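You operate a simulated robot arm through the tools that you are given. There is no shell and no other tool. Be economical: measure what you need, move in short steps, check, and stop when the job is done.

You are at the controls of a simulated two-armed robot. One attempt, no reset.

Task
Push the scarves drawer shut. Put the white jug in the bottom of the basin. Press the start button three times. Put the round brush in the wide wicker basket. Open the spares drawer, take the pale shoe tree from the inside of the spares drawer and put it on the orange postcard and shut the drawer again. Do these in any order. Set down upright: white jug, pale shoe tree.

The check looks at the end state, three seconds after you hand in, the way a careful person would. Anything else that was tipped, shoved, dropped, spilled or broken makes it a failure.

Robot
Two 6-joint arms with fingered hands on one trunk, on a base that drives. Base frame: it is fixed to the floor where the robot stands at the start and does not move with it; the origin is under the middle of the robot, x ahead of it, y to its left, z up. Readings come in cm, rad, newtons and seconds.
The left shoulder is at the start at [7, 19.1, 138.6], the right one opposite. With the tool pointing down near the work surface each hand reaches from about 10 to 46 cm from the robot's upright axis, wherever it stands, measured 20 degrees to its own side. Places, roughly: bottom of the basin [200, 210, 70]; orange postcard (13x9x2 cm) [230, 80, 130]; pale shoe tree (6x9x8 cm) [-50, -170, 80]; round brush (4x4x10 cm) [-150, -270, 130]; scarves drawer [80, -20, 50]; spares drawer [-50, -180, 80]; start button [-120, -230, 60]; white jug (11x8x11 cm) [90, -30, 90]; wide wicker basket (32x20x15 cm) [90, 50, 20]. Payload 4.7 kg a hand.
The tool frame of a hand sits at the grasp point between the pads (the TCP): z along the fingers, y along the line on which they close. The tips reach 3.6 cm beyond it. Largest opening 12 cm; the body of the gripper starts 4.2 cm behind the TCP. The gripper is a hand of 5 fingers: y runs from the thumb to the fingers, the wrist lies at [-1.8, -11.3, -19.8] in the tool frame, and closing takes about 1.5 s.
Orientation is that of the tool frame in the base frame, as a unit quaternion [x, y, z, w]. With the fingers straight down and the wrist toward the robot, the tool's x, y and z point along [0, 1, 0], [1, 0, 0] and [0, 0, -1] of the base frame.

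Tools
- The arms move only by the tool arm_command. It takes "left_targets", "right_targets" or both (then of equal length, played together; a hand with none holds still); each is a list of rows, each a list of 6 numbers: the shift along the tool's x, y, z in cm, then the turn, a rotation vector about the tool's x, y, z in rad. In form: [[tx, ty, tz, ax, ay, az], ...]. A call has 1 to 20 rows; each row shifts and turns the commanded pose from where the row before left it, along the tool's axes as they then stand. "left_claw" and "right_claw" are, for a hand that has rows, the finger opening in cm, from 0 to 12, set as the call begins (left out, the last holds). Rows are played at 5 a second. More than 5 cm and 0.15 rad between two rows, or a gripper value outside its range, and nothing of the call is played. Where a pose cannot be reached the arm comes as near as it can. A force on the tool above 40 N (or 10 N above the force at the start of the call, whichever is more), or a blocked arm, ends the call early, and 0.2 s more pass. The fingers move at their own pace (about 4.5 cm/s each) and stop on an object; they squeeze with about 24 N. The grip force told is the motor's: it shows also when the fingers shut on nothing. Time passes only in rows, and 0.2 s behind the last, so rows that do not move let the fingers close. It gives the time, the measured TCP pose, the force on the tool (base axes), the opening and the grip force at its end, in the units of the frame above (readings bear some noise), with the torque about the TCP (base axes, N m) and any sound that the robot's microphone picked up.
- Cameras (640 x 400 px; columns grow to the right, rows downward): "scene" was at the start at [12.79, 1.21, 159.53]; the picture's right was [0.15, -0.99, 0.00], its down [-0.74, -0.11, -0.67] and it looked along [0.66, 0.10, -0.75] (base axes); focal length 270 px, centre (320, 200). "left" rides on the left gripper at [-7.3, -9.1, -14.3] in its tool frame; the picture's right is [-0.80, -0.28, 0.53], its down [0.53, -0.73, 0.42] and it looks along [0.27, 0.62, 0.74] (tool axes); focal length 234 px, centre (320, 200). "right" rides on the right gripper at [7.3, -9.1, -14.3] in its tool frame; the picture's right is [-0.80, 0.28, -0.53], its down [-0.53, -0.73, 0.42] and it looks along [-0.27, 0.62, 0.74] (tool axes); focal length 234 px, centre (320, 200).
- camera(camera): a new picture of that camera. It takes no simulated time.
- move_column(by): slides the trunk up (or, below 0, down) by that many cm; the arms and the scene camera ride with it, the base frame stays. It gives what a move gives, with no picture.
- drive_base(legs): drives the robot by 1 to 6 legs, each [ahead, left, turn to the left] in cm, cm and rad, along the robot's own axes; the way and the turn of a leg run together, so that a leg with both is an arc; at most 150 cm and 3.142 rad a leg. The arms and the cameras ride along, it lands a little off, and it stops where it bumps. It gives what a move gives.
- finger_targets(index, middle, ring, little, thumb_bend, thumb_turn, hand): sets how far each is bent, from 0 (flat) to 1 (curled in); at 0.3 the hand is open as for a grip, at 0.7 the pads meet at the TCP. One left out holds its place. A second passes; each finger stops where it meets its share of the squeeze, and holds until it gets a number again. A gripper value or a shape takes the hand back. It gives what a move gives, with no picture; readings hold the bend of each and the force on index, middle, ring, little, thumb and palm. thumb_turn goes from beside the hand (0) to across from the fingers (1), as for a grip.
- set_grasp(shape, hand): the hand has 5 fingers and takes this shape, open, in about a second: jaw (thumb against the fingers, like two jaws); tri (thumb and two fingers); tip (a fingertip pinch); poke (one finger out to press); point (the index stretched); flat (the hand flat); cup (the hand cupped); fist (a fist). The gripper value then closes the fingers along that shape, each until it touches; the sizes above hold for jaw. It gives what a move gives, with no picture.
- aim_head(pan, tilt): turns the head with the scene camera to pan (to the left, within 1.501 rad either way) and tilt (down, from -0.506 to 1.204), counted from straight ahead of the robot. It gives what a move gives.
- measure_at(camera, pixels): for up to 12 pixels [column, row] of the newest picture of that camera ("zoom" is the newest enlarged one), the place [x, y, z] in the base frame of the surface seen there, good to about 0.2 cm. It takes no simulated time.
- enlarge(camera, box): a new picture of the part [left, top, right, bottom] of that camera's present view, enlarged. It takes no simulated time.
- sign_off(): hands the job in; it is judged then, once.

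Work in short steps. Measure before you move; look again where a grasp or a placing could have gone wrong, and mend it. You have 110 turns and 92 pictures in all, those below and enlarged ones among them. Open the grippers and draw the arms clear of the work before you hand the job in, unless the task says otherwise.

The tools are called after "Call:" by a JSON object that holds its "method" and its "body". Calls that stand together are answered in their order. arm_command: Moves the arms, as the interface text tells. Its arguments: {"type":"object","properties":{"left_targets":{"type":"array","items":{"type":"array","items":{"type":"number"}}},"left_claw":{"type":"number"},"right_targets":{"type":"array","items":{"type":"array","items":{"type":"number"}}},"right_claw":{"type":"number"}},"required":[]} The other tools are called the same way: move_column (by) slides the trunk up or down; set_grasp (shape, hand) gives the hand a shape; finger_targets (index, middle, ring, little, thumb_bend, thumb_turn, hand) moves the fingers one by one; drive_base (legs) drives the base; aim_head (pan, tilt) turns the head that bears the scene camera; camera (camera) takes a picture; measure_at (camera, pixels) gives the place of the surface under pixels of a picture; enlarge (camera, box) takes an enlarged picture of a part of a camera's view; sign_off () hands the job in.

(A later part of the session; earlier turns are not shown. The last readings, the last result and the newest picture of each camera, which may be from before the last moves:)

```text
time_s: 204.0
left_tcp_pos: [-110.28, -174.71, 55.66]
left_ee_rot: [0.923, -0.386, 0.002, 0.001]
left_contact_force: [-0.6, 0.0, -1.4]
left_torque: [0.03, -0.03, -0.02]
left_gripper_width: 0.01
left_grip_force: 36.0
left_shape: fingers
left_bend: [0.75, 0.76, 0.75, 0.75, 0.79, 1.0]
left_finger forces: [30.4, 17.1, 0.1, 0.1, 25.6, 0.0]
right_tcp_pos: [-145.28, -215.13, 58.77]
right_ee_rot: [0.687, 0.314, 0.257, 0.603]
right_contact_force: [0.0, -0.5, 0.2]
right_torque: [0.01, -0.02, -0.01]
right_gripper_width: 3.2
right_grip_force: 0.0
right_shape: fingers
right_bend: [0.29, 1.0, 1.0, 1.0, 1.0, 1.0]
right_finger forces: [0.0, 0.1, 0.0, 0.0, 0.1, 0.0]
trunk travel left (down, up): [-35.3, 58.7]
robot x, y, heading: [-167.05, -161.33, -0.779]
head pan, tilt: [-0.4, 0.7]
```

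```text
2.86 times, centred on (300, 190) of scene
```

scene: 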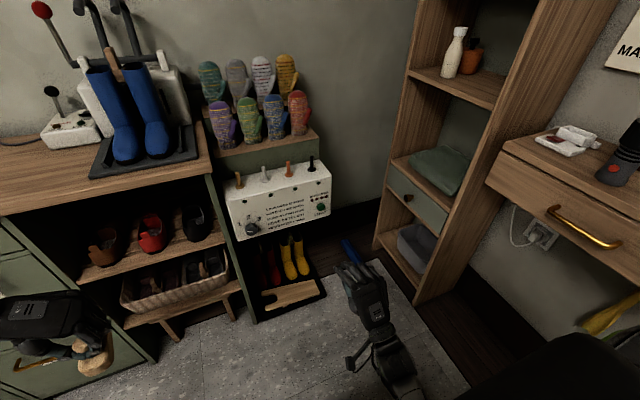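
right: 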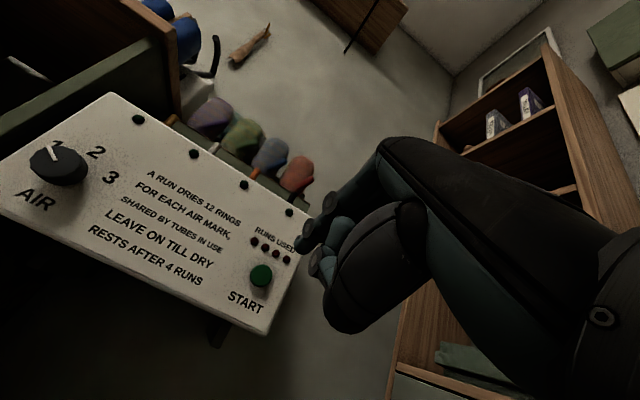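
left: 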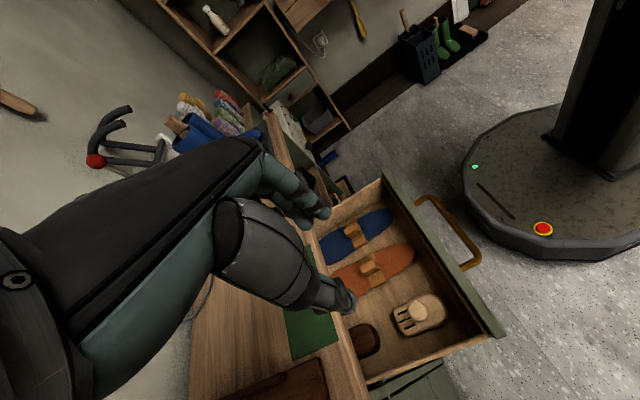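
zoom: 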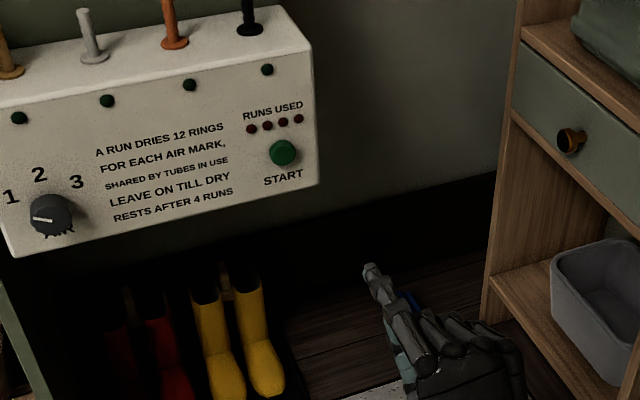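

Three clicks heard, and the panel is intact. The brush at (-152,-269,124–134) sits where only the left arm can approach squarely, so I deliver the shoe tree first: raise the trunk, then drive back past the rug, keeping this heading (the wall shelf faces the same way).

Call:
{"method": "move_column", "body": {"by": 40}}

Call:
{"method": "drive_base", "body": {"legs": [[-72, 0, 0], [0, 150, 0], [0, 150, 0], [0, 125, 0], [62, 8, 0]]}}

Call:
{"method": "aim_head", "body": {"pan": 0.3, "tilt": 0.4}}

Call:
{"method": "camera", "body": {"camera": "scene"}}

```text
time_s: 207.8
left_tcp_pos: [-110.2, -174.68, 95.56]
left_ee_rot: [0.923, -0.385, 0.0, 0.002]
left_contact_force: [-0.2, -0.1, -0.6]
left_torque: [0.0, 0.03, 0.02]
left_gripper_width: 0.0
left_grip_force: 36.6
left_shape: fingers
left_bend: [0.75, 0.76, 0.75, 0.75, 0.79, 1.0]
left_finger forces: [30.5, 17.2, 0.0, 0.1, 25.6, 0.0]
right_tcp_pos: [-145.2, -215.18, 98.78]
right_ee_rot: [0.688, 0.314, 0.257, 0.602]
right_contact_force: [0.7, -1.0, -0.4]
right_torque: [-0.01, -0.02, 0.02]
right_gripper_width: 3.26
right_grip_force: 0.1
right_shape: fingers
right_bend: [0.29, 1.0, 1.0, 1.0, 1.0, 1.0]
right_finger forces: [0.1, 0.0, 0.0, 0.0, 0.0, 0.0]
trunk travel left (down, up): [-75.3, 18.7]
robot x, y, heading: [-167.1, -161.03, -0.783]
head pan, tilt: [-0.4, 0.7]
```

```text
time_s: 234.9
left_tcp_pos: [189.73, 142.02, 95.64]
left_ee_rot: [0.925, -0.38, 0.001, 0.001]
left_contact_force: [0.4, 1.4, -0.7]
left_torque: [0.02, 0.02, 0.03]
left_gripper_width: 0.02
left_grip_force: 37.5
left_shape: fingers
left_bend: [0.75, 0.76, 0.75, 0.75, 0.79, 1.0]
left_finger forces: [31.0, 17.3, 0.0, 0.0, 25.7, 0.0]
right_tcp_pos: [155.18, 101.29, 98.78]
right_ee_rot: [0.685, 0.318, 0.26, 0.601]
right_contact_force: [0.5, 0.2, 0.0]
right_torque: [0.04, 0.03, 0.04]
right_gripper_width: 3.23
right_grip_force: 0.2
right_shape: fingers
right_bend: [0.29, 1.0, 1.0, 1.0, 1.0, 1.0]
right_finger forces: [0.1, 0.0, 0.0, 0.1, 0.1, 0.1]
trunk travel left (down, up): [-75.3, 18.7]
robot x, y, heading: [132.85, 155.04, -0.769]
head pan, tilt: [-0.4, 0.7]
```

```text
time_s: 236.0
left_tcp_pos: [189.79, 142.06, 95.58]
left_ee_rot: [0.925, -0.38, -0.001, 0.002]
left_contact_force: [-0.7, -0.1, -1.0]
left_torque: [0.0, 0.03, 0.03]
left_gripper_width: 0.01
left_grip_force: 37.0
left_shape: fingers
left_bend: [0.75, 0.76, 0.75, 0.75, 0.79, 1.0]
left_finger forces: [31.2, 17.4, 0.1, 0.1, 25.6, 0.1]
right_tcp_pos: [155.18, 101.41, 98.6]
right_ee_rot: [0.686, 0.317, 0.259, 0.602]
right_contact_force: [0.1, -0.4, -0.3]
right_torque: [-0.01, -0.01, -0.04]
right_gripper_width: 3.22
right_grip_force: 0.1
right_shape: fingers
right_bend: [0.29, 1.0, 1.0, 1.0, 1.0, 1.0]
right_finger forces: [0.0, 0.0, 0.1, 0.0, 0.1, 0.1]
trunk travel left (down, up): [-75.3, 18.7]
robot x, y, heading: [132.87, 155.47, -0.775]
head pan, tilt: [0.3, 0.4]
```

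```text
19 pictures are left
```

scene: 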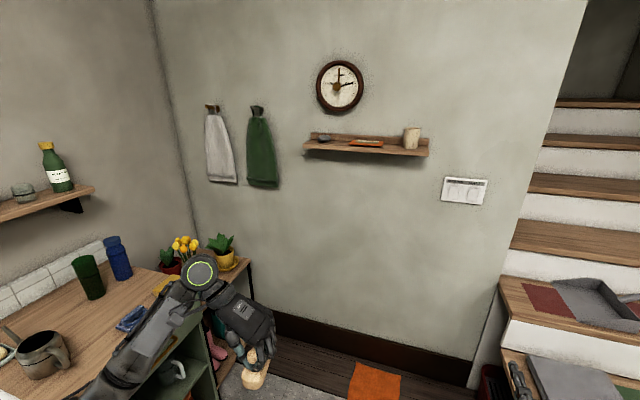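

The shelf with the orange card (366,142), cup (411,138) and stone (323,137) is straight ahead. I measure them.

Call:
{"method": "measure_at", "body": {"camera": "scene", "pixels": [[366, 142], [352, 142], [380, 145], [366, 146], [366, 139], [404, 140], [418, 142], [411, 148], [324, 138], [331, 139], [366, 151], [428, 152]]}}

Call:
{"method": "enlarge", "body": {"camera": "scene", "box": [290, 110, 440, 180]}}

```text
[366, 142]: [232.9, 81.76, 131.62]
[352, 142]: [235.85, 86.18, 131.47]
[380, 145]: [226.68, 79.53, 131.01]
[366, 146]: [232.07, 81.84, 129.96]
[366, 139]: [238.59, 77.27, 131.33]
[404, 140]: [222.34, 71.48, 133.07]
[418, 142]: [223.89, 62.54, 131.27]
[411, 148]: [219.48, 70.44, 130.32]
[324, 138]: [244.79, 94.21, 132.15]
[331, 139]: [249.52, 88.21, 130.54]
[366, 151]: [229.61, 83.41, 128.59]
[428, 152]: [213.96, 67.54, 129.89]
```

```text
4.27 times, centred on (365, 145) of scene
```

zoom: 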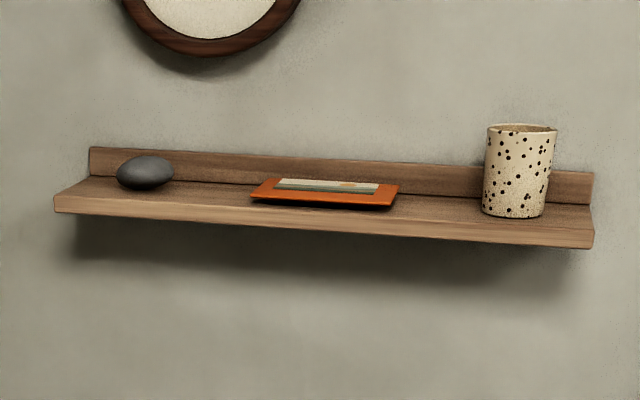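

I measure the card's corners in the zoom and the shelf's front edge and cup edge.

Call:
{"method": "measure_at", "body": {"camera": "zoom", "pixels": [[254, 195], [386, 204], [395, 187], [276, 181], [325, 189], [487, 200], [505, 216], [487, 130], [170, 178], [320, 222], [320, 212], [335, 165]]}}

```text
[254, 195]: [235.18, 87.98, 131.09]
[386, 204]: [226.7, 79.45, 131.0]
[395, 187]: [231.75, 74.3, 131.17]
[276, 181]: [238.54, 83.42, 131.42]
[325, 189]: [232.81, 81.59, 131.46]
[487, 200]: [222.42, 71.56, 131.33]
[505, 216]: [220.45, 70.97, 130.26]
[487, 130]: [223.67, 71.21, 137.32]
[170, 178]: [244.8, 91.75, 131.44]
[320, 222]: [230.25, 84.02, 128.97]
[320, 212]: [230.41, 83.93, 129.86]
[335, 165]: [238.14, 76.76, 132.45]
```

Card: centre ≈(233.5,81.0), top z 131.4. I check the wall and clock clearance above it.

Call:
{"method": "measure_at", "body": {"camera": "scene", "pixels": [[338, 113], [330, 110], [325, 90], [345, 112], [366, 128], [340, 125], [300, 120]]}}

```text
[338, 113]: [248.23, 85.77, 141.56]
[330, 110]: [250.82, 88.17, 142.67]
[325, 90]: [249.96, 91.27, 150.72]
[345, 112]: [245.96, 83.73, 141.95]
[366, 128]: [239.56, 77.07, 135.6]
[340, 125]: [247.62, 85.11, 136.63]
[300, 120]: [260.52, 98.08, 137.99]
```

Wall is at n≈-115; the clock is left of the hand's span, so a front placement works. I raise the trunk, lift and turn the left hand back to y-forward, and draw the right hand in.

Call:
{"method": "move_column", "body": {"by": 18.5}}

Call:
{"method": "arm_command", "body": {"left_targets": [[0, 0, -2.7, 0, 0, -0.144], [0, 0, -2.7, 0, 0, -0.144], [0, 0, -2.7, 0, 0, -0.144], [0, 0, -2.7, 0, 0, -0.144], [0, 0, -2.7, 0, 0, -0.144], [0, 0, -2.7, 0, 0, -0.144], [0, 0, -2.7, 0, 0, -0.144], [0, 0, -2.7, 0, 0, -0.144], [0, 0, -2.7, 0, 0, -0.144], [0, 0, -2.7, 0, 0, -0.144], [0, 0, -2.7, 0, 0, -0.144], [0, 0, 0, 0, 0, 0]], "right_targets": [[0, 0, -0.8, 0, 0, 0], [0, 0, -0.8, 0, 0, 0], [0, 0, -0.8, 0, 0, 0], [0, 0, -0.8, 0, 0, 0], [0, 0, -0.8, 0, 0, 0], [0, 0, -0.8, 0, 0, 0], [0, 0, -0.8, 0, 0, 0], [0, 0, -0.8, 0, 0, 0], [0, 0, -0.8, 0, 0, 0], [0, 0, -0.8, 0, 0, 0], [0, 0, -0.8, 0, 0, 0], [0, 0, 0, 0, 0, 0]]}}

```text
time_s: 238.0
left_tcp_pos: [189.92, 141.94, 114.15]
left_ee_rot: [0.925, -0.381, 0.0, 0.002]
left_contact_force: [0.5, 0.2, -0.4]
left_torque: [0.03, 0.0, 0.0]
left_gripper_width: 0.0
left_grip_force: 37.6
left_shape: fingers
left_bend: [0.75, 0.76, 0.75, 0.75, 0.79, 1.0]
left_finger forces: [31.1, 17.3, 0.0, 0.1, 25.7, 0.0]
right_tcp_pos: [155.09, 101.29, 117.19]
right_ee_rot: [0.686, 0.317, 0.259, 0.601]
right_contact_force: [-0.3, -0.2, -0.2]
right_torque: [-0.03, 0.0, -0.01]
right_gripper_width: 3.22
right_grip_force: 0.0
right_shape: fingers
right_bend: [0.29, 1.0, 1.0, 1.0, 1.0, 1.0]
right_finger forces: [0.0, 0.0, 0.0, 0.0, 0.1, 0.0]
trunk travel left (down, up): [-93.8, 0.2]
robot x, y, heading: [132.71, 155.19, -0.771]
head pan, tilt: [0.3, 0.4]
```

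```text
time_s: 240.6
left_tcp_pos: [192.46, 147.48, 142.91]
left_ee_rot: [0.921, 0.39, -0.002, 0.002]
left_contact_force: [0.4, -0.7, -0.3]
left_torque: [0.02, 0.0, 0.02]
left_gripper_width: 0.0
left_grip_force: 38.4
left_shape: fingers
left_bend: [0.75, 0.76, 0.75, 0.75, 0.79, 1.0]
left_finger forces: [31.9, 17.9, 0.0, 0.1, 26.9, 0.0]
left hand out of reach, approached as far as the arm can: row 9, 10, 11
right_tcp_pos: [148.66, 106.98, 118.39]
right_ee_rot: [0.686, 0.317, 0.259, 0.601]
right_contact_force: [0.7, -0.1, 0.7]
right_torque: [0.0, -0.02, -0.02]
right_gripper_width: 3.22
right_grip_force: 0.1
right_shape: fingers
right_bend: [0.29, 1.0, 1.0, 1.0, 1.0, 1.0]
right_finger forces: [0.0, 0.0, 0.1, 0.0, 0.0, 0.1]
trunk travel left (down, up): [-93.8, 0.2]
robot x, y, heading: [132.96, 155.19, -0.768]
head pan, tilt: [0.3, 0.4]
```

Hand is at height z 143 in standard orientation. I drive 60 ahead and 12 right toward the shelf, stopping ~15 cm short, then view.

Call:
{"method": "drive_base", "body": {"legs": [[58, -12, -0.015]]}}

Call:
{"method": "arm_command", "body": {"left_targets": [[-2, 0, 0, 0, 0, 0], [-2, 0, 0, 0, 0, 0], [-2, 0, 0, 0, 0, 0], [0, 0, 0, 0, 0, 0]]}}

Call:
{"method": "aim_head", "body": {"pan": 0.45, "tilt": 0.4}}

Call:
{"method": "camera", "body": {"camera": "scene"}}

```text
time_s: 244.0
left_tcp_pos: [225.01, 97.94, 142.92]
left_ee_rot: [0.923, 0.384, -0.003, 0.005]
left_contact_force: [0.1, 0.5, -1.0]
left_torque: [-0.02, 0.0, -0.01]
left_gripper_width: 0.01
left_grip_force: 38.3
left_shape: fingers
left_bend: [0.75, 0.76, 0.75, 0.75, 0.79, 1.0]
left_finger forces: [31.8, 17.9, 0.0, 0.1, 26.9, 0.0]
right_tcp_pos: [180.87, 58.06, 118.54]
right_ee_rot: [0.687, 0.314, 0.256, 0.603]
right_contact_force: [-0.5, 0.6, 0.2]
right_torque: [0.02, -0.01, 0.0]
right_gripper_width: 3.21
right_grip_force: 0.1
right_shape: fingers
right_bend: [0.29, 1.0, 1.0, 1.0, 1.0, 1.0]
right_finger forces: [0.0, 0.0, 0.0, 0.0, 0.1, 0.1]
trunk travel left (down, up): [-93.8, 0.2]
robot x, y, heading: [165.64, 106.35, -0.785]
head pan, tilt: [0.3, 0.4]
```

```text
time_s: 245.0
left_tcp_pos: [223.15, 98.34, 142.24]
left_ee_rot: [0.923, 0.384, -0.003, 0.005]
left_contact_force: [-1.5, 0.1, -1.4]
left_torque: [-0.02, -0.02, 0.03]
left_gripper_width: 0.02
left_grip_force: 38.5
left_shape: fingers
left_bend: [0.75, 0.76, 0.75, 0.75, 0.79, 1.0]
left_finger forces: [32.1, 17.9, 0.0, 0.1, 26.9, 0.1]
left hand out of reach, approached as far as the arm can: row 1, 2, 3
right_tcp_pos: [180.97, 57.97, 118.5]
right_ee_rot: [0.688, 0.313, 0.255, 0.603]
right_contact_force: [-0.2, -0.8, 0.5]
right_torque: [0.0, -0.02, -0.01]
right_gripper_width: 3.2
right_grip_force: 0.0
right_shape: fingers
right_bend: [0.29, 1.0, 1.0, 1.0, 1.0, 1.0]
right_finger forces: [0.1, 0.0, 0.0, 0.0, 0.0, 0.1]
trunk travel left (down, up): [-93.8, 0.2]
robot x, y, heading: [165.84, 105.8, -0.782]
head pan, tilt: [0.3, 0.4]
```

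```text
time_s: 245.7
left_tcp_pos: [223.06, 98.46, 142.17]
left_ee_rot: [0.923, 0.384, -0.003, 0.005]
left_contact_force: [0.4, -0.1, -1.2]
left_torque: [-0.02, 0.01, 0.01]
left_gripper_width: 0.0
left_grip_force: 37.8
left_shape: fingers
left_bend: [0.75, 0.76, 0.75, 0.75, 0.79, 1.0]
left_finger forces: [32.0, 17.9, 0.1, 0.0, 26.9, 0.0]
right_tcp_pos: [180.91, 57.87, 118.66]
right_ee_rot: [0.688, 0.314, 0.256, 0.603]
right_contact_force: [0.1, 0.5, 0.1]
right_torque: [-0.02, -0.02, 0.03]
right_gripper_width: 3.2
right_grip_force: 0.1
right_shape: fingers
right_bend: [0.29, 1.0, 1.0, 1.0, 1.0, 1.0]
right_finger forces: [0.0, 0.0, 0.0, 0.1, 0.1, 0.1]
trunk travel left (down, up): [-93.8, 0.2]
robot x, y, heading: [165.19, 106.5, -0.786]
head pan, tilt: [0.45, 0.4]
```

```text
17 pictures are left
```

scene: 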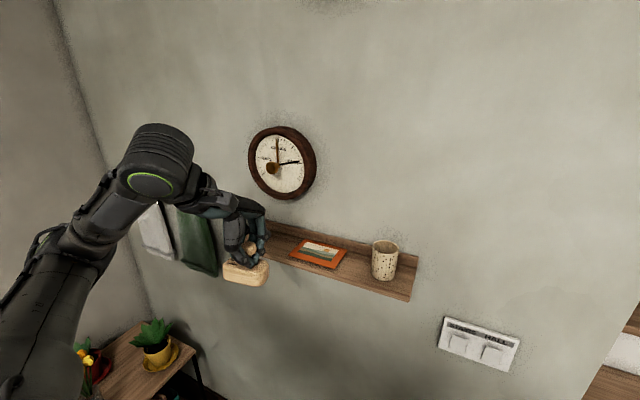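

The shoe tree hangs level at z≈134.6 bottom. A small right turn (-0.1) and 12 cm ahead puts it nearly over the card.

Call:
{"method": "drive_base", "body": {"legs": [[0, 0, -0.1], [11, 0, 0]]}}

Call:
{"method": "camera", "body": {"camera": "left"}}

```text
time_s: 247.4
left_tcp_pos: [228.77, 84.63, 142.42]
left_ee_rot: [0.941, 0.337, -0.004, 0.005]
left_contact_force: [-0.9, 0.7, -0.7]
left_torque: [0.0, -0.03, 0.0]
left_gripper_width: 0.0
left_grip_force: 37.7
left_shape: fingers
left_bend: [0.75, 0.76, 0.75, 0.75, 0.79, 1.0]
left_finger forces: [32.4, 17.9, 0.0, 0.0, 25.5, 0.0]
right_tcp_pos: [182.86, 48.37, 118.74]
right_ee_rot: [0.702, 0.279, 0.226, 0.615]
right_contact_force: [0.5, 0.4, 0.5]
right_torque: [0.04, 0.01, 0.0]
right_gripper_width: 3.18
right_grip_force: 0.1
right_shape: fingers
right_bend: [0.29, 1.0, 1.0, 1.0, 1.0, 1.0]
right_finger forces: [0.0, 0.0, 0.0, 0.0, 0.0, 0.0]
trunk travel left (down, up): [-93.8, 0.2]
robot x, y, heading: [172.49, 97.49, -0.883]
head pan, tilt: [0.45, 0.4]
```

```text
16 pictures are left
```

left: 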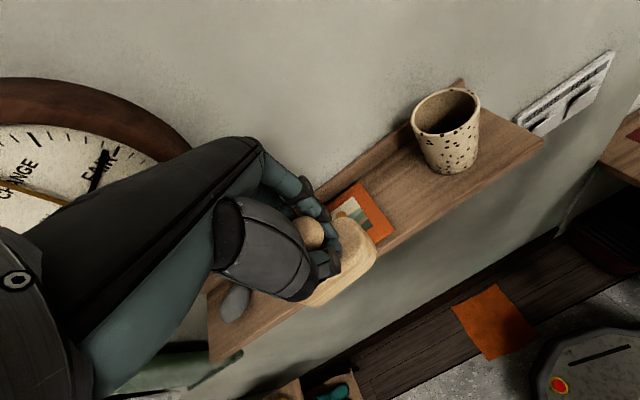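

I measure the block and card in this view to get the true offset.

Call:
{"method": "measure_at", "body": {"camera": "left", "pixels": [[345, 222], [374, 252], [365, 268], [318, 300], [345, 255], [360, 230], [309, 233], [378, 238], [362, 186], [391, 232], [240, 300]]}}

```text
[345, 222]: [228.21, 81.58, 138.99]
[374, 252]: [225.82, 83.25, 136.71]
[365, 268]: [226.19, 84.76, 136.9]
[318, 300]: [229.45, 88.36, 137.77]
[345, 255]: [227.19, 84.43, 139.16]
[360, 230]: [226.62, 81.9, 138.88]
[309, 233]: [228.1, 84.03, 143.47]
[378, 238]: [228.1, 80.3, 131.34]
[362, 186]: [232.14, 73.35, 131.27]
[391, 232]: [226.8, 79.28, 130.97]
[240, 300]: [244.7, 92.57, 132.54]
```

Block centre ≈ t 222.3, n -102.7; I move 5.1 cm forward (0.5 left), then lower toward the card.

Call:
{"method": "arm_command", "body": {"left_targets": [[0.2, 1.7, 0, 0, 0, 0], [0.2, 1.7, 0, 0, 0, 0], [0.1, 1.7, 0, 0, 0, 0], [0, 0, 1, 0, 0, 0], [0, 0, 1, 0, 0, 0], [0, 0, 0.8, 0, 0, 0], [0, 0, 0, 0, 0, 0]]}}

Call:
{"method": "enlarge", "body": {"camera": "scene", "box": [180, 120, 420, 300]}}

```text
time_s: 249.0
left_tcp_pos: [233.18, 81.94, 139.2]
left_ee_rot: [0.941, 0.337, -0.005, 0.005]
left_contact_force: [-0.8, 0.6, -1.5]
left_torque: [0.0, 0.0, -0.01]
left_gripper_width: 0.0
left_grip_force: 38.3
left_shape: fingers
left_bend: [0.75, 0.76, 0.75, 0.75, 0.79, 1.0]
left_finger forces: [32.7, 18.1, 0.0, 0.0, 26.0, 0.0]
left hand out of reach, approached as far as the arm can: row 2, 3
right_tcp_pos: [182.96, 48.24, 118.44]
right_ee_rot: [0.702, 0.279, 0.226, 0.615]
right_contact_force: [0.0, -0.8, 0.0]
right_torque: [-0.01, -0.01, 0.02]
right_gripper_width: 3.22
right_grip_force: 0.0
right_shape: fingers
right_bend: [0.29, 1.0, 1.0, 1.0, 1.0, 1.0]
right_finger forces: [0.1, 0.0, 0.0, 0.0, 0.1, 0.0]
trunk travel left (down, up): [-93.8, 0.2]
robot x, y, heading: [172.51, 97.64, -0.882]
head pan, tilt: [0.45, 0.4]
```

```text
2.22 times, centred on (300, 210) of scene
```

zoom: 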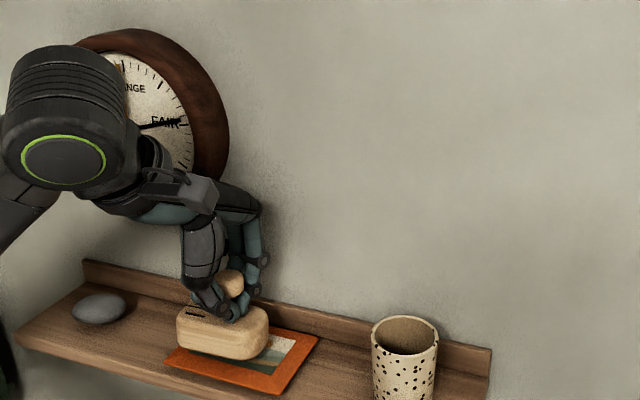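

The block sits slightly left on the card. I nudge 1.2 cm right, then lower gently till contact.

Call:
{"method": "arm_command", "body": {"left_targets": [[-0.6, 0, 0, 0, 0, 0], [-0.6, 0, 0, 0, 0, 0], [0, 0, 0.3, 0, 0, 0], [0, 0, 0.2, 0, 0, 0], [0, 0, 0, 0, 0, 0]]}}

```text
time_s: 250.2
left_tcp_pos: [232.63, 81.71, 138.68]
left_ee_rot: [0.941, 0.338, -0.004, 0.006]
left_contact_force: [0.0, -0.5, -1.0]
left_torque: [0.0, 0.0, 0.03]
left_gripper_width: 0.02
left_grip_force: 38.3
left_shape: fingers
left_bend: [0.75, 0.76, 0.75, 0.75, 0.79, 1.0]
left_finger forces: [32.7, 18.1, 0.1, 0.1, 26.0, 0.0]
left hand out of reach, approached as far as the arm can: row 2
right_tcp_pos: [183.07, 48.14, 118.6]
right_ee_rot: [0.703, 0.279, 0.225, 0.614]
right_contact_force: [-0.8, -0.2, 0.2]
right_torque: [-0.01, 0.03, 0.0]
right_gripper_width: 3.21
right_grip_force: 0.1
right_shape: fingers
right_bend: [0.29, 1.0, 1.0, 1.0, 1.0, 1.0]
right_finger forces: [0.0, 0.0, 0.0, 0.0, 0.0, 0.0]
trunk travel left (down, up): [-93.8, 0.2]
robot x, y, heading: [172.74, 97.51, -0.878]
head pan, tilt: [0.45, 0.4]
```

Block centre is now within 0.5 cm of the card centre. I continue down in 0.2 cm steps.

Call:
{"method": "arm_command", "body": {"left_targets": [[0, 0, 0.2, 0, 0, 0], [0, 0, 0.2, 0, 0, 0], [0, 0, 0, 0, 0, 0]]}}

Call:
{"method": "arm_command", "body": {"left_targets": [[0, 0, 0.2, 0, 0, 0], [0, 0, 0.2, 0, 0, 0], [0, 0, 0, 0, 0, 0]]}}

```text
time_s: 251.0
left_tcp_pos: [232.61, 81.49, 138.23]
left_ee_rot: [0.941, 0.337, -0.005, 0.004]
left_contact_force: [-0.5, 0.8, -2.1]
left_torque: [-0.03, -0.02, -0.01]
left_gripper_width: 0.0
left_grip_force: 38.5
left_shape: fingers
left_bend: [0.75, 0.76, 0.75, 0.75, 0.79, 1.0]
left_finger forces: [32.8, 18.2, 0.0, 0.0, 26.1, 0.1]
right_tcp_pos: [183.01, 48.28, 118.56]
right_ee_rot: [0.702, 0.279, 0.226, 0.615]
right_contact_force: [0.2, 0.1, -0.2]
right_torque: [-0.07, -0.02, -0.01]
right_gripper_width: 3.19
right_grip_force: 0.0
right_shape: fingers
right_bend: [0.29, 1.0, 1.0, 1.0, 1.0, 1.0]
right_finger forces: [0.0, 0.0, 0.0, 0.0, 0.1, 0.1]
trunk travel left (down, up): [-93.8, 0.2]
robot x, y, heading: [172.24, 97.88, -0.882]
head pan, tilt: [0.45, 0.4]
```

```text
time_s: 251.8
left_tcp_pos: [232.49, 81.73, 137.88]
left_ee_rot: [0.941, 0.338, -0.004, 0.007]
left_contact_force: [2.0, 3.8, 16.7]
left_torque: [-0.55, -0.09, 0.05]
left_gripper_width: 0.02
left_grip_force: 46.7
left_shape: fingers
left_bend: [0.76, 0.76, 0.75, 0.75, 0.79, 1.0]
left_finger forces: [38.6, 18.2, 0.0, 0.1, 36.7, 0.0]
right_tcp_pos: [182.9, 48.32, 118.55]
right_ee_rot: [0.702, 0.278, 0.226, 0.616]
right_contact_force: [-0.5, 0.1, 0.2]
right_torque: [0.03, -0.05, 0.01]
right_gripper_width: 3.21
right_grip_force: 0.1
right_shape: fingers
right_bend: [0.29, 1.0, 1.0, 1.0, 1.0, 1.0]
right_finger forces: [0.1, 0.1, 0.0, 0.0, 0.0, 0.0]
trunk travel left (down, up): [-93.8, 0.2]
robot x, y, heading: [172.53, 97.85, -0.881]
head pan, tilt: [0.45, 0.4]
```

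Contact felt (17 N). I ease up slightly and open the fingers moderately.

Call:
{"method": "arm_command", "body": {"left_targets": [[0, 0, -0.15, 0, 0, 0], [0, 0, 0, 0, 0, 0]]}}

Call:
{"method": "finger_targets", "body": {"hand": "left", "index": 0.5, "middle": 0.5, "ring": 0.5, "little": 0.5, "thumb_bend": 0.48}}

Call:
{"method": "enlarge", "body": {"camera": "scene", "box": [180, 120, 420, 300]}}

```text
time_s: 252.4
left_tcp_pos: [232.57, 81.74, 138.03]
left_ee_rot: [0.941, 0.337, -0.003, 0.006]
left_contact_force: [1.2, 2.8, 10.0]
left_torque: [-0.25, -0.08, 0.04]
left_gripper_width: 0.04
left_grip_force: 45.3
left_shape: fingers
left_bend: [0.75, 0.76, 0.75, 0.75, 0.79, 1.0]
left_finger forces: [37.1, 17.6, 0.0, 0.0, 34.9, 0.0]
right_tcp_pos: [182.88, 48.22, 118.46]
right_ee_rot: [0.702, 0.28, 0.226, 0.614]
right_contact_force: [-0.2, -0.7, -0.1]
right_torque: [0.04, 0.0, 0.0]
right_gripper_width: 3.19
right_grip_force: 0.2
right_shape: fingers
right_bend: [0.29, 1.0, 1.0, 1.0, 1.0, 1.0]
right_finger forces: [0.0, 0.0, 0.0, 0.0, 0.0, 0.0]
trunk travel left (down, up): [-93.8, 0.2]
robot x, y, heading: [172.16, 97.96, -0.882]
head pan, tilt: [0.45, 0.4]
```

```text
time_s: 253.0
left_tcp_pos: [232.31, 81.62, 138.67]
left_ee_rot: [0.941, 0.338, -0.002, 0.013]
left_contact_force: [-5.0, 1.6, 35.8]
left_torque: [-0.69, -0.22, -0.1]
left_gripper_width: 4.81
left_grip_force: 17.6
left_shape: fingers
left_bend: [0.72, 0.53, 0.5, 0.5, 0.48, 1.0]
left_finger forces: [25.1, 10.9, 0.0, 0.0, 0.0, 0.1]
right_tcp_pos: [182.86, 48.37, 118.59]
right_ee_rot: [0.702, 0.279, 0.226, 0.615]
right_contact_force: [-0.6, 0.3, -0.2]
right_torque: [0.03, 0.0, 0.01]
right_gripper_width: 3.21
right_grip_force: 0.0
right_shape: fingers
right_bend: [0.29, 1.0, 1.0, 1.0, 1.0, 1.0]
right_finger forces: [0.0, 0.1, 0.0, 0.1, 0.1, 0.0]
trunk travel left (down, up): [-93.8, 0.2]
robot x, y, heading: [172.62, 97.71, -0.882]
head pan, tilt: [0.45, 0.4]
stopped (left hand): the force on the tool passed its limit at 42 N (the readings are from after the stop); the commanded pose is now the measured one
```

```text
2.22 times, centred on (300, 210) of scene
```

zoom: 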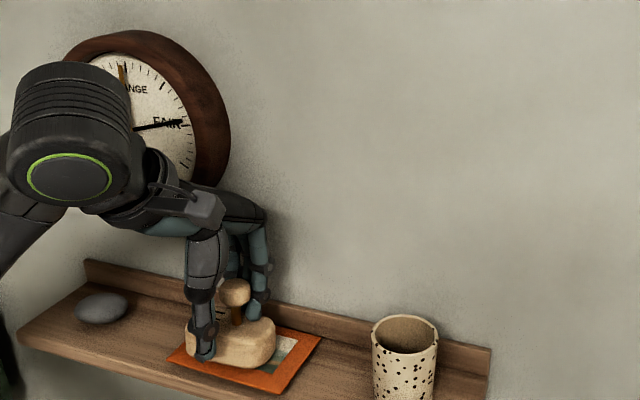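

The opening index/middle tips push down on the block. I rise 0.7 cm to relieve that and then continue opening.

Call:
{"method": "arm_command", "body": {"left_targets": [[0, 0, -0.4, 0, 0, 0], [0, 0, -0.3, 0, 0, 0]]}}

Call:
{"method": "finger_targets", "body": {"hand": "left", "index": 0.5, "middle": 0.48, "ring": 0.48, "little": 0.48, "thumb_bend": 0.45}}

Call:
{"method": "enlarge", "body": {"camera": "left", "box": [220, 140, 420, 300]}}

```text
time_s: 253.6
left_tcp_pos: [232.85, 81.48, 138.58]
left_ee_rot: [0.941, 0.338, -0.004, 0.006]
left_contact_force: [-0.2, -1.2, -0.6]
left_torque: [0.01, 0.06, -0.03]
left_gripper_width: 6.57
left_grip_force: 0.1
left_shape: fingers
left_bend: [0.5, 0.5, 0.5, 0.5, 0.48, 1.0]
left_finger forces: [0.0, 0.0, 0.1, 0.0, 0.1, 0.0]
right_tcp_pos: [183.18, 48.15, 118.33]
right_ee_rot: [0.703, 0.279, 0.225, 0.614]
right_contact_force: [-0.2, 0.4, 0.2]
right_torque: [-0.03, -0.02, 0.01]
right_gripper_width: 3.2
right_grip_force: 0.0
right_shape: fingers
right_bend: [0.29, 1.0, 1.0, 1.0, 1.0, 1.0]
right_finger forces: [0.1, 0.0, 0.0, 0.0, 0.0, 0.0]
trunk travel left (down, up): [-93.8, 0.2]
robot x, y, heading: [172.8, 97.75, -0.88]
head pan, tilt: [0.45, 0.4]
```

```text
time_s: 254.6
left_tcp_pos: [232.74, 81.68, 138.84]
left_ee_rot: [0.941, 0.338, -0.003, 0.008]
left_contact_force: [0.3, 0.0, 0.1]
left_torque: [0.01, 0.0, -0.01]
left_gripper_width: 7.01
left_grip_force: 0.1
left_shape: fingers
left_bend: [0.5, 0.48, 0.48, 0.48, 0.45, 0.99]
left_finger forces: [0.0, 0.0, 0.0, 0.1, 0.1, 0.0]
right_tcp_pos: [183.08, 48.25, 118.43]
right_ee_rot: [0.702, 0.279, 0.226, 0.615]
right_contact_force: [-0.3, -0.1, -0.2]
right_torque: [0.06, -0.02, -0.02]
right_gripper_width: 3.23
right_grip_force: 0.1
right_shape: fingers
right_bend: [0.29, 1.0, 1.0, 1.0, 1.0, 1.0]
right_finger forces: [0.0, 0.0, 0.1, 0.0, 0.0, 0.0]
trunk travel left (down, up): [-93.8, 0.2]
robot x, y, heading: [172.39, 97.73, -0.88]
head pan, tilt: [0.45, 0.4]
```

```text
2.50 times, centred on (320, 220) of left
```

zoom: 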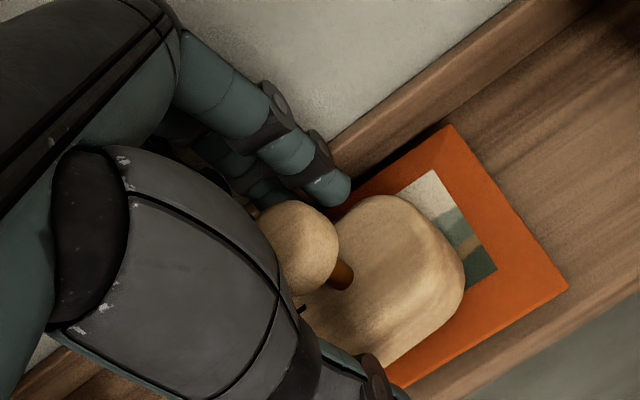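

Freed, the shoe tree stands upright on the card. I lift straight up in small steps, then back away.

Call:
{"method": "arm_command", "body": {"left_targets": [[0, 0, -1, 0, 0, 0], [0, 0, -1.2, 0, 0, 0], [0, 0, -1.2, 0, 0, 0], [0, 0, -1.2, 0, 0, 0], [0, 0, -1.2, 0, 0, 0], [0, 0, 0, 0, 0, 0]]}}

Call:
{"method": "enlarge", "body": {"camera": "scene", "box": [180, 120, 420, 300]}}

```text
time_s: 256.0
left_tcp_pos: [232.25, 82.31, 144.78]
left_ee_rot: [0.942, 0.334, -0.003, 0.009]
left_contact_force: [-34.9, 3.9, -15.7]
left_torque: [0.08, -0.56, 0.15]
left_gripper_width: 7.02
left_grip_force: 19.3
left_shape: fingers
left_bend: [0.5, 0.48, 0.51, 0.49, 0.45, 0.99]
left_finger forces: [0.0, 0.0, 28.1, 10.7, 0.0, 0.1]
left hand out of reach, approached as far as the arm can: row 3, 5
right_tcp_pos: [182.35, 48.3, 118.61]
right_ee_rot: [0.702, 0.277, 0.227, 0.615]
right_contact_force: [0.4, -0.5, -0.3]
right_torque: [0.01, -0.01, -0.01]
right_gripper_width: 3.22
right_grip_force: 0.0
right_shape: fingers
right_bend: [0.29, 1.0, 1.0, 1.0, 1.0, 1.0]
right_finger forces: [0.1, 0.0, 0.0, 0.0, 0.0, 0.0]
trunk travel left (down, up): [-93.8, 0.2]
robot x, y, heading: [172.53, 98.11, -0.884]
head pan, tilt: [0.45, 0.4]
```

```text
2.22 times, centred on (300, 210) of scene
```

zoom: 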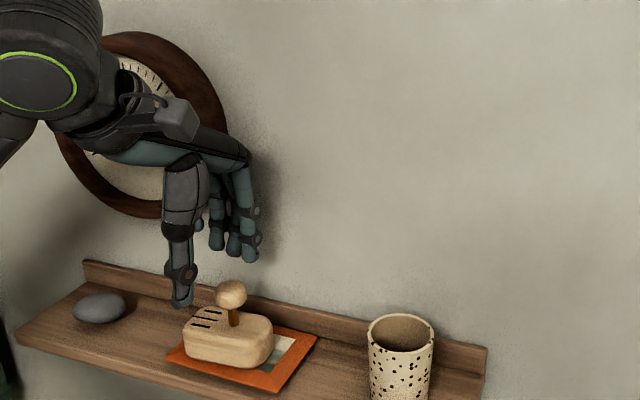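

The ring finger touches the clock's rim from beneath. I ease back from the wall first, then up a bit more, then away over the knob.

Call:
{"method": "arm_command", "body": {"left_targets": [[-0.5, -1, 0.3, 0, 0, 0], [0, -0.7, 0, 0, 0, 0], [0, 0, -1, 0, 0, 0], [0, 0, -0.7, 0, 0, 0], [0, 0, 0, 0, 0, 0]]}}

Call:
{"method": "enlarge", "body": {"camera": "scene", "box": [180, 120, 420, 300]}}

```text
time_s: 257.2
left_tcp_pos: [231.72, 83.47, 145.87]
left_ee_rot: [0.941, 0.338, -0.005, 0.008]
left_contact_force: [-1.3, 0.3, -0.2]
left_torque: [-0.02, 0.02, -0.07]
left_gripper_width: 7.02
left_grip_force: 0.3
left_shape: fingers
left_bend: [0.5, 0.48, 0.48, 0.48, 0.45, 0.99]
left_finger forces: [0.0, 0.1, 0.9, 0.1, 0.0, 0.1]
right_tcp_pos: [183.08, 48.26, 118.54]
right_ee_rot: [0.702, 0.278, 0.225, 0.615]
right_contact_force: [-0.4, -0.1, -0.1]
right_torque: [0.04, 0.01, -0.03]
right_gripper_width: 3.21
right_grip_force: 0.0
right_shape: fingers
right_bend: [0.29, 1.0, 1.0, 1.0, 1.0, 1.0]
right_finger forces: [0.1, 0.0, 0.0, 0.0, 0.1, 0.0]
trunk travel left (down, up): [-93.8, 0.2]
robot x, y, heading: [172.29, 97.88, -0.883]
head pan, tilt: [0.45, 0.4]
```

```text
2.22 times, centred on (300, 210) of scene
```

zoom: 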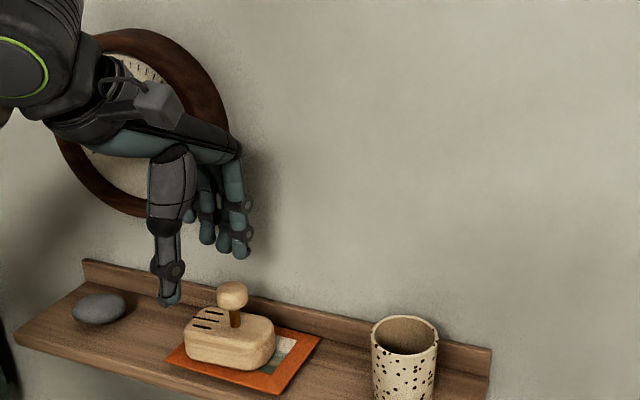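

Contact is gone, the clock is unmoved, and the fingertips clear the knob. I back the base away 45 cm and take a check view of the shelf.

Call:
{"method": "drive_base", "body": {"legs": [[-45, 0, 0]]}}

Call:
{"method": "enlarge", "body": {"camera": "scene", "box": [240, 80, 440, 220]}}

```text
time_s: 259.9
left_tcp_pos: [202.91, 118.43, 145.65]
left_ee_rot: [0.942, 0.335, -0.005, 0.009]
left_contact_force: [1.0, -0.1, -0.4]
left_torque: [0.02, 0.06, 0.0]
left_gripper_width: 7.03
left_grip_force: 0.1
left_shape: fingers
left_bend: [0.5, 0.48, 0.48, 0.48, 0.45, 0.99]
left_finger forces: [0.0, 0.0, 0.1, 0.1, 0.0, 0.0]
right_tcp_pos: [154.35, 83.13, 118.45]
right_ee_rot: [0.703, 0.278, 0.224, 0.615]
right_contact_force: [0.0, 0.0, 0.0]
right_torque: [-0.02, -0.04, -0.02]
right_gripper_width: 3.22
right_grip_force: 0.0
right_shape: fingers
right_bend: [0.29, 1.0, 1.0, 1.0, 1.0, 1.0]
right_finger forces: [0.0, 0.0, 0.0, 0.1, 0.1, 0.0]
trunk travel left (down, up): [-93.8, 0.2]
robot x, y, heading: [143.41, 132.68, -0.88]
head pan, tilt: [0.45, 0.4]
```

```text
2.86 times, centred on (340, 150) of scene
```

zoom: 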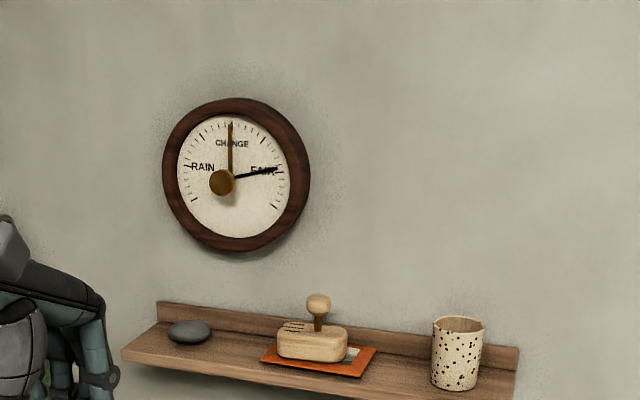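

Shelf is perfect: shoe tree upright on the card, cup, stone and barometer undisturbed. Now the brush: I reorient the left hand to point forward with fingers closing sideways, and drive back to the bookcase, facing it.

Call:
{"method": "arm_command", "body": {"left_targets": [[0, 0, 3, 0, 0, 0], [0, 0, 3, 0, 0, 0], [0, 0, 3, 0, 0, 0], [0, 0, 3, 0, 0, 0], [0, 0, 3, 0, 0, 0], [0, 0, 0, -0.0806, -0.0806, -0.0806], [0, 0, 0, -0.0806, -0.0806, -0.0806], [0, 0, 0, -0.0806, -0.0806, -0.0806], [0, 0, 0, -0.0806, -0.0806, -0.0806], [0, 0, 0, -0.0806, -0.0806, -0.0806], [0, 0, 0, -0.0806, -0.0806, -0.0806], [0, 0, 0, -0.0806, -0.0806, -0.0806], [0, 0, 0, -0.0806, -0.0806, -0.0806], [0, 0, 0, -0.0806, -0.0806, -0.0806], [0, 0, 0, -0.0806, -0.0806, -0.0806], [0, 0, 0, -0.0806, -0.0806, -0.0806], [0, 0, 0, -0.0806, -0.0806, -0.0806], [0, 0, 0, -0.0806, -0.0806, -0.0806], [0, 0, 0, -0.0806, -0.0806, -0.0806], [0, 0, 0, -0.0806, -0.0806, -0.0806]]}}

Call:
{"method": "drive_base", "body": {"legs": [[-85, 0, 0.097], [0, -150, 0], [0, -150, 0], [0, -130, 0], [0, 0, -1.571], [0, 92, 0]]}}

Call:
{"method": "aim_head", "body": {"pan": 0.6, "tilt": 0.45}}

Call:
{"method": "camera", "body": {"camera": "scene"}}

```text
time_s: 264.1
left_tcp_pos: [210.26, 115.56, 130.03]
left_ee_rot: [0.296, 0.637, -0.309, 0.642]
left_contact_force: [-0.5, -0.8, -0.5]
left_torque: [0.02, 0.01, 0.03]
left_gripper_width: 7.03
left_grip_force: 0.2
left_shape: fingers
left_bend: [0.5, 0.48, 0.48, 0.48, 0.45, 0.99]
left_finger forces: [0.0, 0.0, 0.1, 0.1, 0.0, 0.0]
left hand out of reach, approached as far as the arm can: row 6, 7, 8, 9, 10, 11, 12, 13, 14
right_tcp_pos: [154.01, 83.13, 118.53]
right_ee_rot: [0.703, 0.277, 0.225, 0.615]
right_contact_force: [-0.2, 0.1, -0.2]
right_torque: [0.0, 0.01, 0.0]
right_gripper_width: 3.2
right_grip_force: 0.1
right_shape: fingers
right_bend: [0.29, 1.0, 1.0, 1.0, 1.0, 1.0]
right_finger forces: [0.0, 0.0, 0.0, 0.0, 0.0, 0.0]
trunk travel left (down, up): [-93.8, 0.2]
robot x, y, heading: [143.68, 132.11, -0.882]
head pan, tilt: [0.45, 0.4]
```

```text
time_s: 297.2
left_tcp_pos: [-155.71, -244.16, 129.95]
left_ee_rot: [-0.645, -0.278, 0.658, -0.272]
left_contact_force: [0.7, 0.8, 0.0]
left_torque: [0.01, 0.01, 0.02]
left_gripper_width: 7.04
left_grip_force: 0.0
left_shape: fingers
left_bend: [0.5, 0.48, 0.48, 0.48, 0.45, 0.99]
left_finger forces: [0.1, 0.0, 0.1, 0.0, 0.0, 0.0]
right_tcp_pos: [-194.15, -191.89, 118.5]
right_ee_rot: [0.71, -0.26, -0.241, 0.609]
right_contact_force: [0.2, 0.0, 0.5]
right_torque: [-0.01, -0.04, 0.0]
right_gripper_width: 3.2
right_grip_force: 0.0
right_shape: fingers
right_bend: [0.29, 1.0, 1.0, 1.0, 1.0, 1.0]
right_finger forces: [0.0, 0.0, 0.0, 0.0, 0.0, 0.1]
trunk travel left (down, up): [-93.8, 0.2]
robot x, y, heading: [-146.19, -175.95, -2.337]
head pan, tilt: [0.45, 0.4]
```

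```text
time_s: 297.9
left_tcp_pos: [-155.73, -244.08, 129.98]
left_ee_rot: [-0.644, -0.277, 0.659, -0.273]
left_contact_force: [0.5, 0.4, 0.3]
left_torque: [-0.02, 0.02, 0.01]
left_gripper_width: 7.02
left_grip_force: 0.1
left_shape: fingers
left_bend: [0.5, 0.48, 0.48, 0.48, 0.45, 0.99]
left_finger forces: [0.0, 0.0, 0.0, 0.0, 0.0, 0.1]
right_tcp_pos: [-194.21, -191.92, 118.44]
right_ee_rot: [0.709, -0.261, -0.242, 0.608]
right_contact_force: [0.1, 0.2, -0.6]
right_torque: [0.03, 0.02, 0.01]
right_gripper_width: 3.19
right_grip_force: 0.1
right_shape: fingers
right_bend: [0.29, 1.0, 1.0, 1.0, 1.0, 1.0]
right_finger forces: [0.0, 0.0, 0.0, 0.0, 0.0, 0.0]
trunk travel left (down, up): [-93.8, 0.2]
robot x, y, heading: [-146.14, -175.72, -2.342]
head pan, tilt: [0.6, 0.45]
```

```text
9 pictures are left
```

scene: 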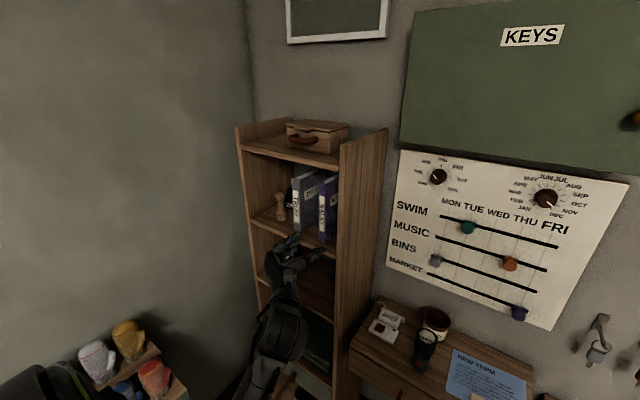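

The hand is well oriented. I measure brush, binder edge, left board and the mitten tops.

Call:
{"method": "measure_at", "body": {"camera": "scene", "pixels": [[281, 195], [281, 205], [280, 216], [276, 205], [286, 207], [295, 205], [292, 215], [255, 215], [127, 325], [97, 345], [265, 222], [300, 150]]}}

Call:
{"method": "enlarge", "body": {"camera": "scene", "box": [235, 150, 345, 260]}}

```text
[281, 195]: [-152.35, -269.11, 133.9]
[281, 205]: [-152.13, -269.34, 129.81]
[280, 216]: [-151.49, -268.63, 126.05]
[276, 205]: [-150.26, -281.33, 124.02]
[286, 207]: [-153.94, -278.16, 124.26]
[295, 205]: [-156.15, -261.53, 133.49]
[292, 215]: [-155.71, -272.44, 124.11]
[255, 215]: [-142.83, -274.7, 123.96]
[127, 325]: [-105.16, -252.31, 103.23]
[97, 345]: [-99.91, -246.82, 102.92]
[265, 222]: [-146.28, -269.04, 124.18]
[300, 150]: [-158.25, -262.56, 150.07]
```

```text
3.64 times, centred on (290, 205) of scene
```

zoom: 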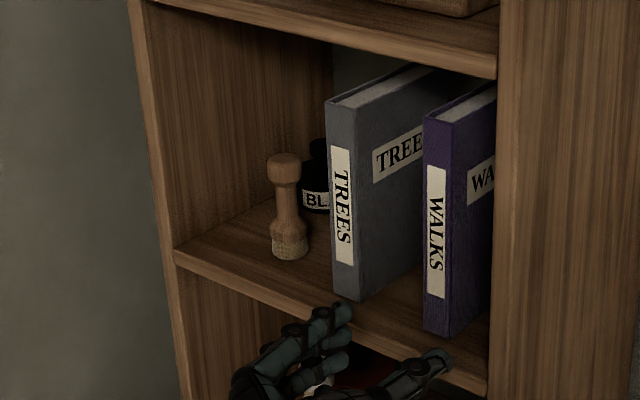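

Brush axis ≈(-152.2,-270.4), i.e. t -298.8, n -83.6. I drive 21 cm left, then 8 cm ahead, and check alignment.

Call:
{"method": "drive_base", "body": {"legs": [[0, 21.1, 0], [8, 0, 0]]}}

Call:
{"method": "camera", "body": {"camera": "left"}}

```text
time_s: 300.4
left_tcp_pos: [-145.46, -264.96, 129.67]
left_ee_rot: [-0.645, -0.282, 0.654, -0.277]
left_contact_force: [-0.2, -0.5, -0.1]
left_torque: [-0.01, 0.04, 0.0]
left_gripper_width: 7.0
left_grip_force: 0.0
left_shape: fingers
left_bend: [0.5, 0.48, 0.48, 0.48, 0.45, 0.99]
left_finger forces: [0.0, 0.0, 0.0, 0.0, 0.0, 0.0]
right_tcp_pos: [-184.3, -212.98, 118.38]
right_ee_rot: [0.711, -0.259, -0.24, 0.607]
right_contact_force: [-0.5, -0.2, -0.6]
right_torque: [0.01, 0.03, -0.01]
right_gripper_width: 3.17
right_grip_force: 0.2
right_shape: fingers
right_bend: [0.29, 1.0, 1.0, 1.0, 1.0, 1.0]
right_finger forces: [0.0, 0.1, 0.0, 0.1, 0.1, 0.0]
trunk travel left (down, up): [-93.8, 0.2]
robot x, y, heading: [-136.36, -196.32, -2.337]
head pan, tilt: [0.6, 0.45]
stopped in leg 2: the force on the tool passed its limit at 108 N (the readings are from after the stop); the commanded pose is now the measured one
```

```text
7 pictures are left
```

left: 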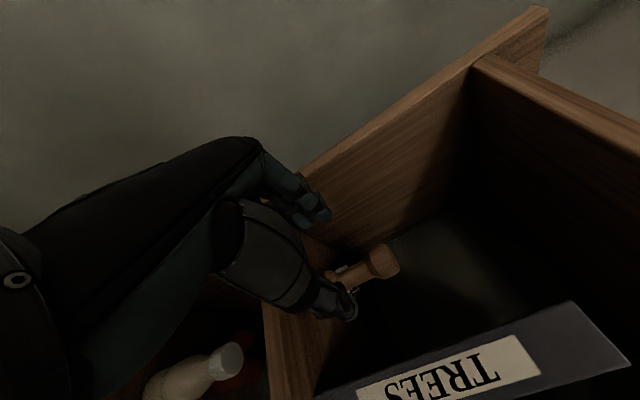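

The open fingers' knuckles met the left board's front edge; the brush still stands. I back 2 cm, shift 2.7 cm right, then go in by the base, and check.

Call:
{"method": "arm_command", "body": {"left_targets": [[0, 0, -2, 0, 0, 0], [0, -1.4, 0, 0, 0, 0], [0, -1.3, 0, 0, 0, 0], [0, 0, 0, 0, 0, 0]]}}

Call:
{"method": "drive_base", "body": {"legs": [[6.5, 0, 0]]}}

Call:
{"method": "camera", "body": {"camera": "left"}}

```text
time_s: 301.4
left_tcp_pos: [-145.6, -261.32, 130.0]
left_ee_rot: [-0.644, -0.281, 0.655, -0.277]
left_contact_force: [-0.3, -0.4, 0.3]
left_torque: [-0.01, 0.0, -0.03]
left_gripper_width: 7.02
left_grip_force: 0.0
left_shape: fingers
left_bend: [0.5, 0.48, 0.48, 0.48, 0.45, 0.99]
left_finger forces: [0.1, 0.0, 0.0, 0.0, 0.2, 0.0]
right_tcp_pos: [-184.08, -212.65, 118.65]
right_ee_rot: [0.71, -0.258, -0.24, 0.61]
right_contact_force: [-0.4, 0.3, -0.3]
right_torque: [0.02, 0.0, 0.0]
right_gripper_width: 3.21
right_grip_force: 0.1
right_shape: fingers
right_bend: [0.29, 1.0, 1.0, 1.0, 1.0, 1.0]
right_finger forces: [0.0, 0.0, 0.0, 0.1, 0.1, 0.0]
trunk travel left (down, up): [-93.8, 0.2]
robot x, y, heading: [-136.55, -196.37, -2.336]
head pan, tilt: [0.6, 0.45]
```

```text
time_s: 302.4
left_tcp_pos: [-150.27, -265.89, 130.11]
left_ee_rot: [-0.644, -0.282, 0.655, -0.277]
left_contact_force: [4.3, 4.1, 8.7]
left_torque: [0.15, -0.57, 0.21]
left_gripper_width: 7.0
left_grip_force: 4.9
left_shape: fingers
left_bend: [0.5, 0.48, 0.48, 0.48, 0.45, 0.99]
left_finger forces: [0.1, 0.0, 0.0, 9.1, 0.0, 0.1]
right_tcp_pos: [-188.54, -217.07, 118.7]
right_ee_rot: [0.71, -0.259, -0.24, 0.61]
right_contact_force: [-0.6, -0.4, 0.6]
right_torque: [0.0, 0.03, 0.01]
right_gripper_width: 3.21
right_grip_force: 0.0
right_shape: fingers
right_bend: [0.29, 1.0, 1.0, 1.0, 1.0, 1.0]
right_finger forces: [0.0, 0.0, 0.0, 0.0, 0.0, 0.0]
trunk travel left (down, up): [-93.8, 0.2]
robot x, y, heading: [-140.36, -201.2, -2.338]
head pan, tilt: [0.6, 0.45]
```

```text
6 pictures are left
```

left: 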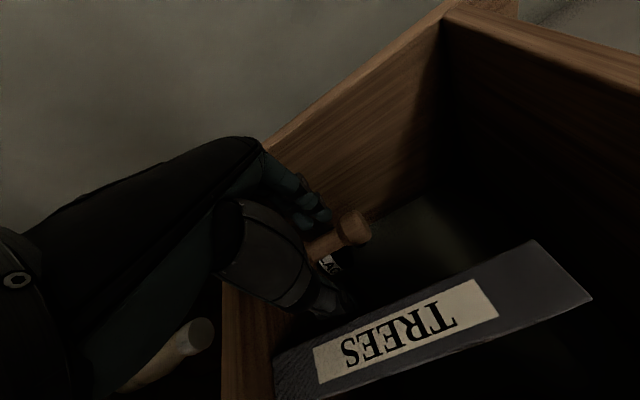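

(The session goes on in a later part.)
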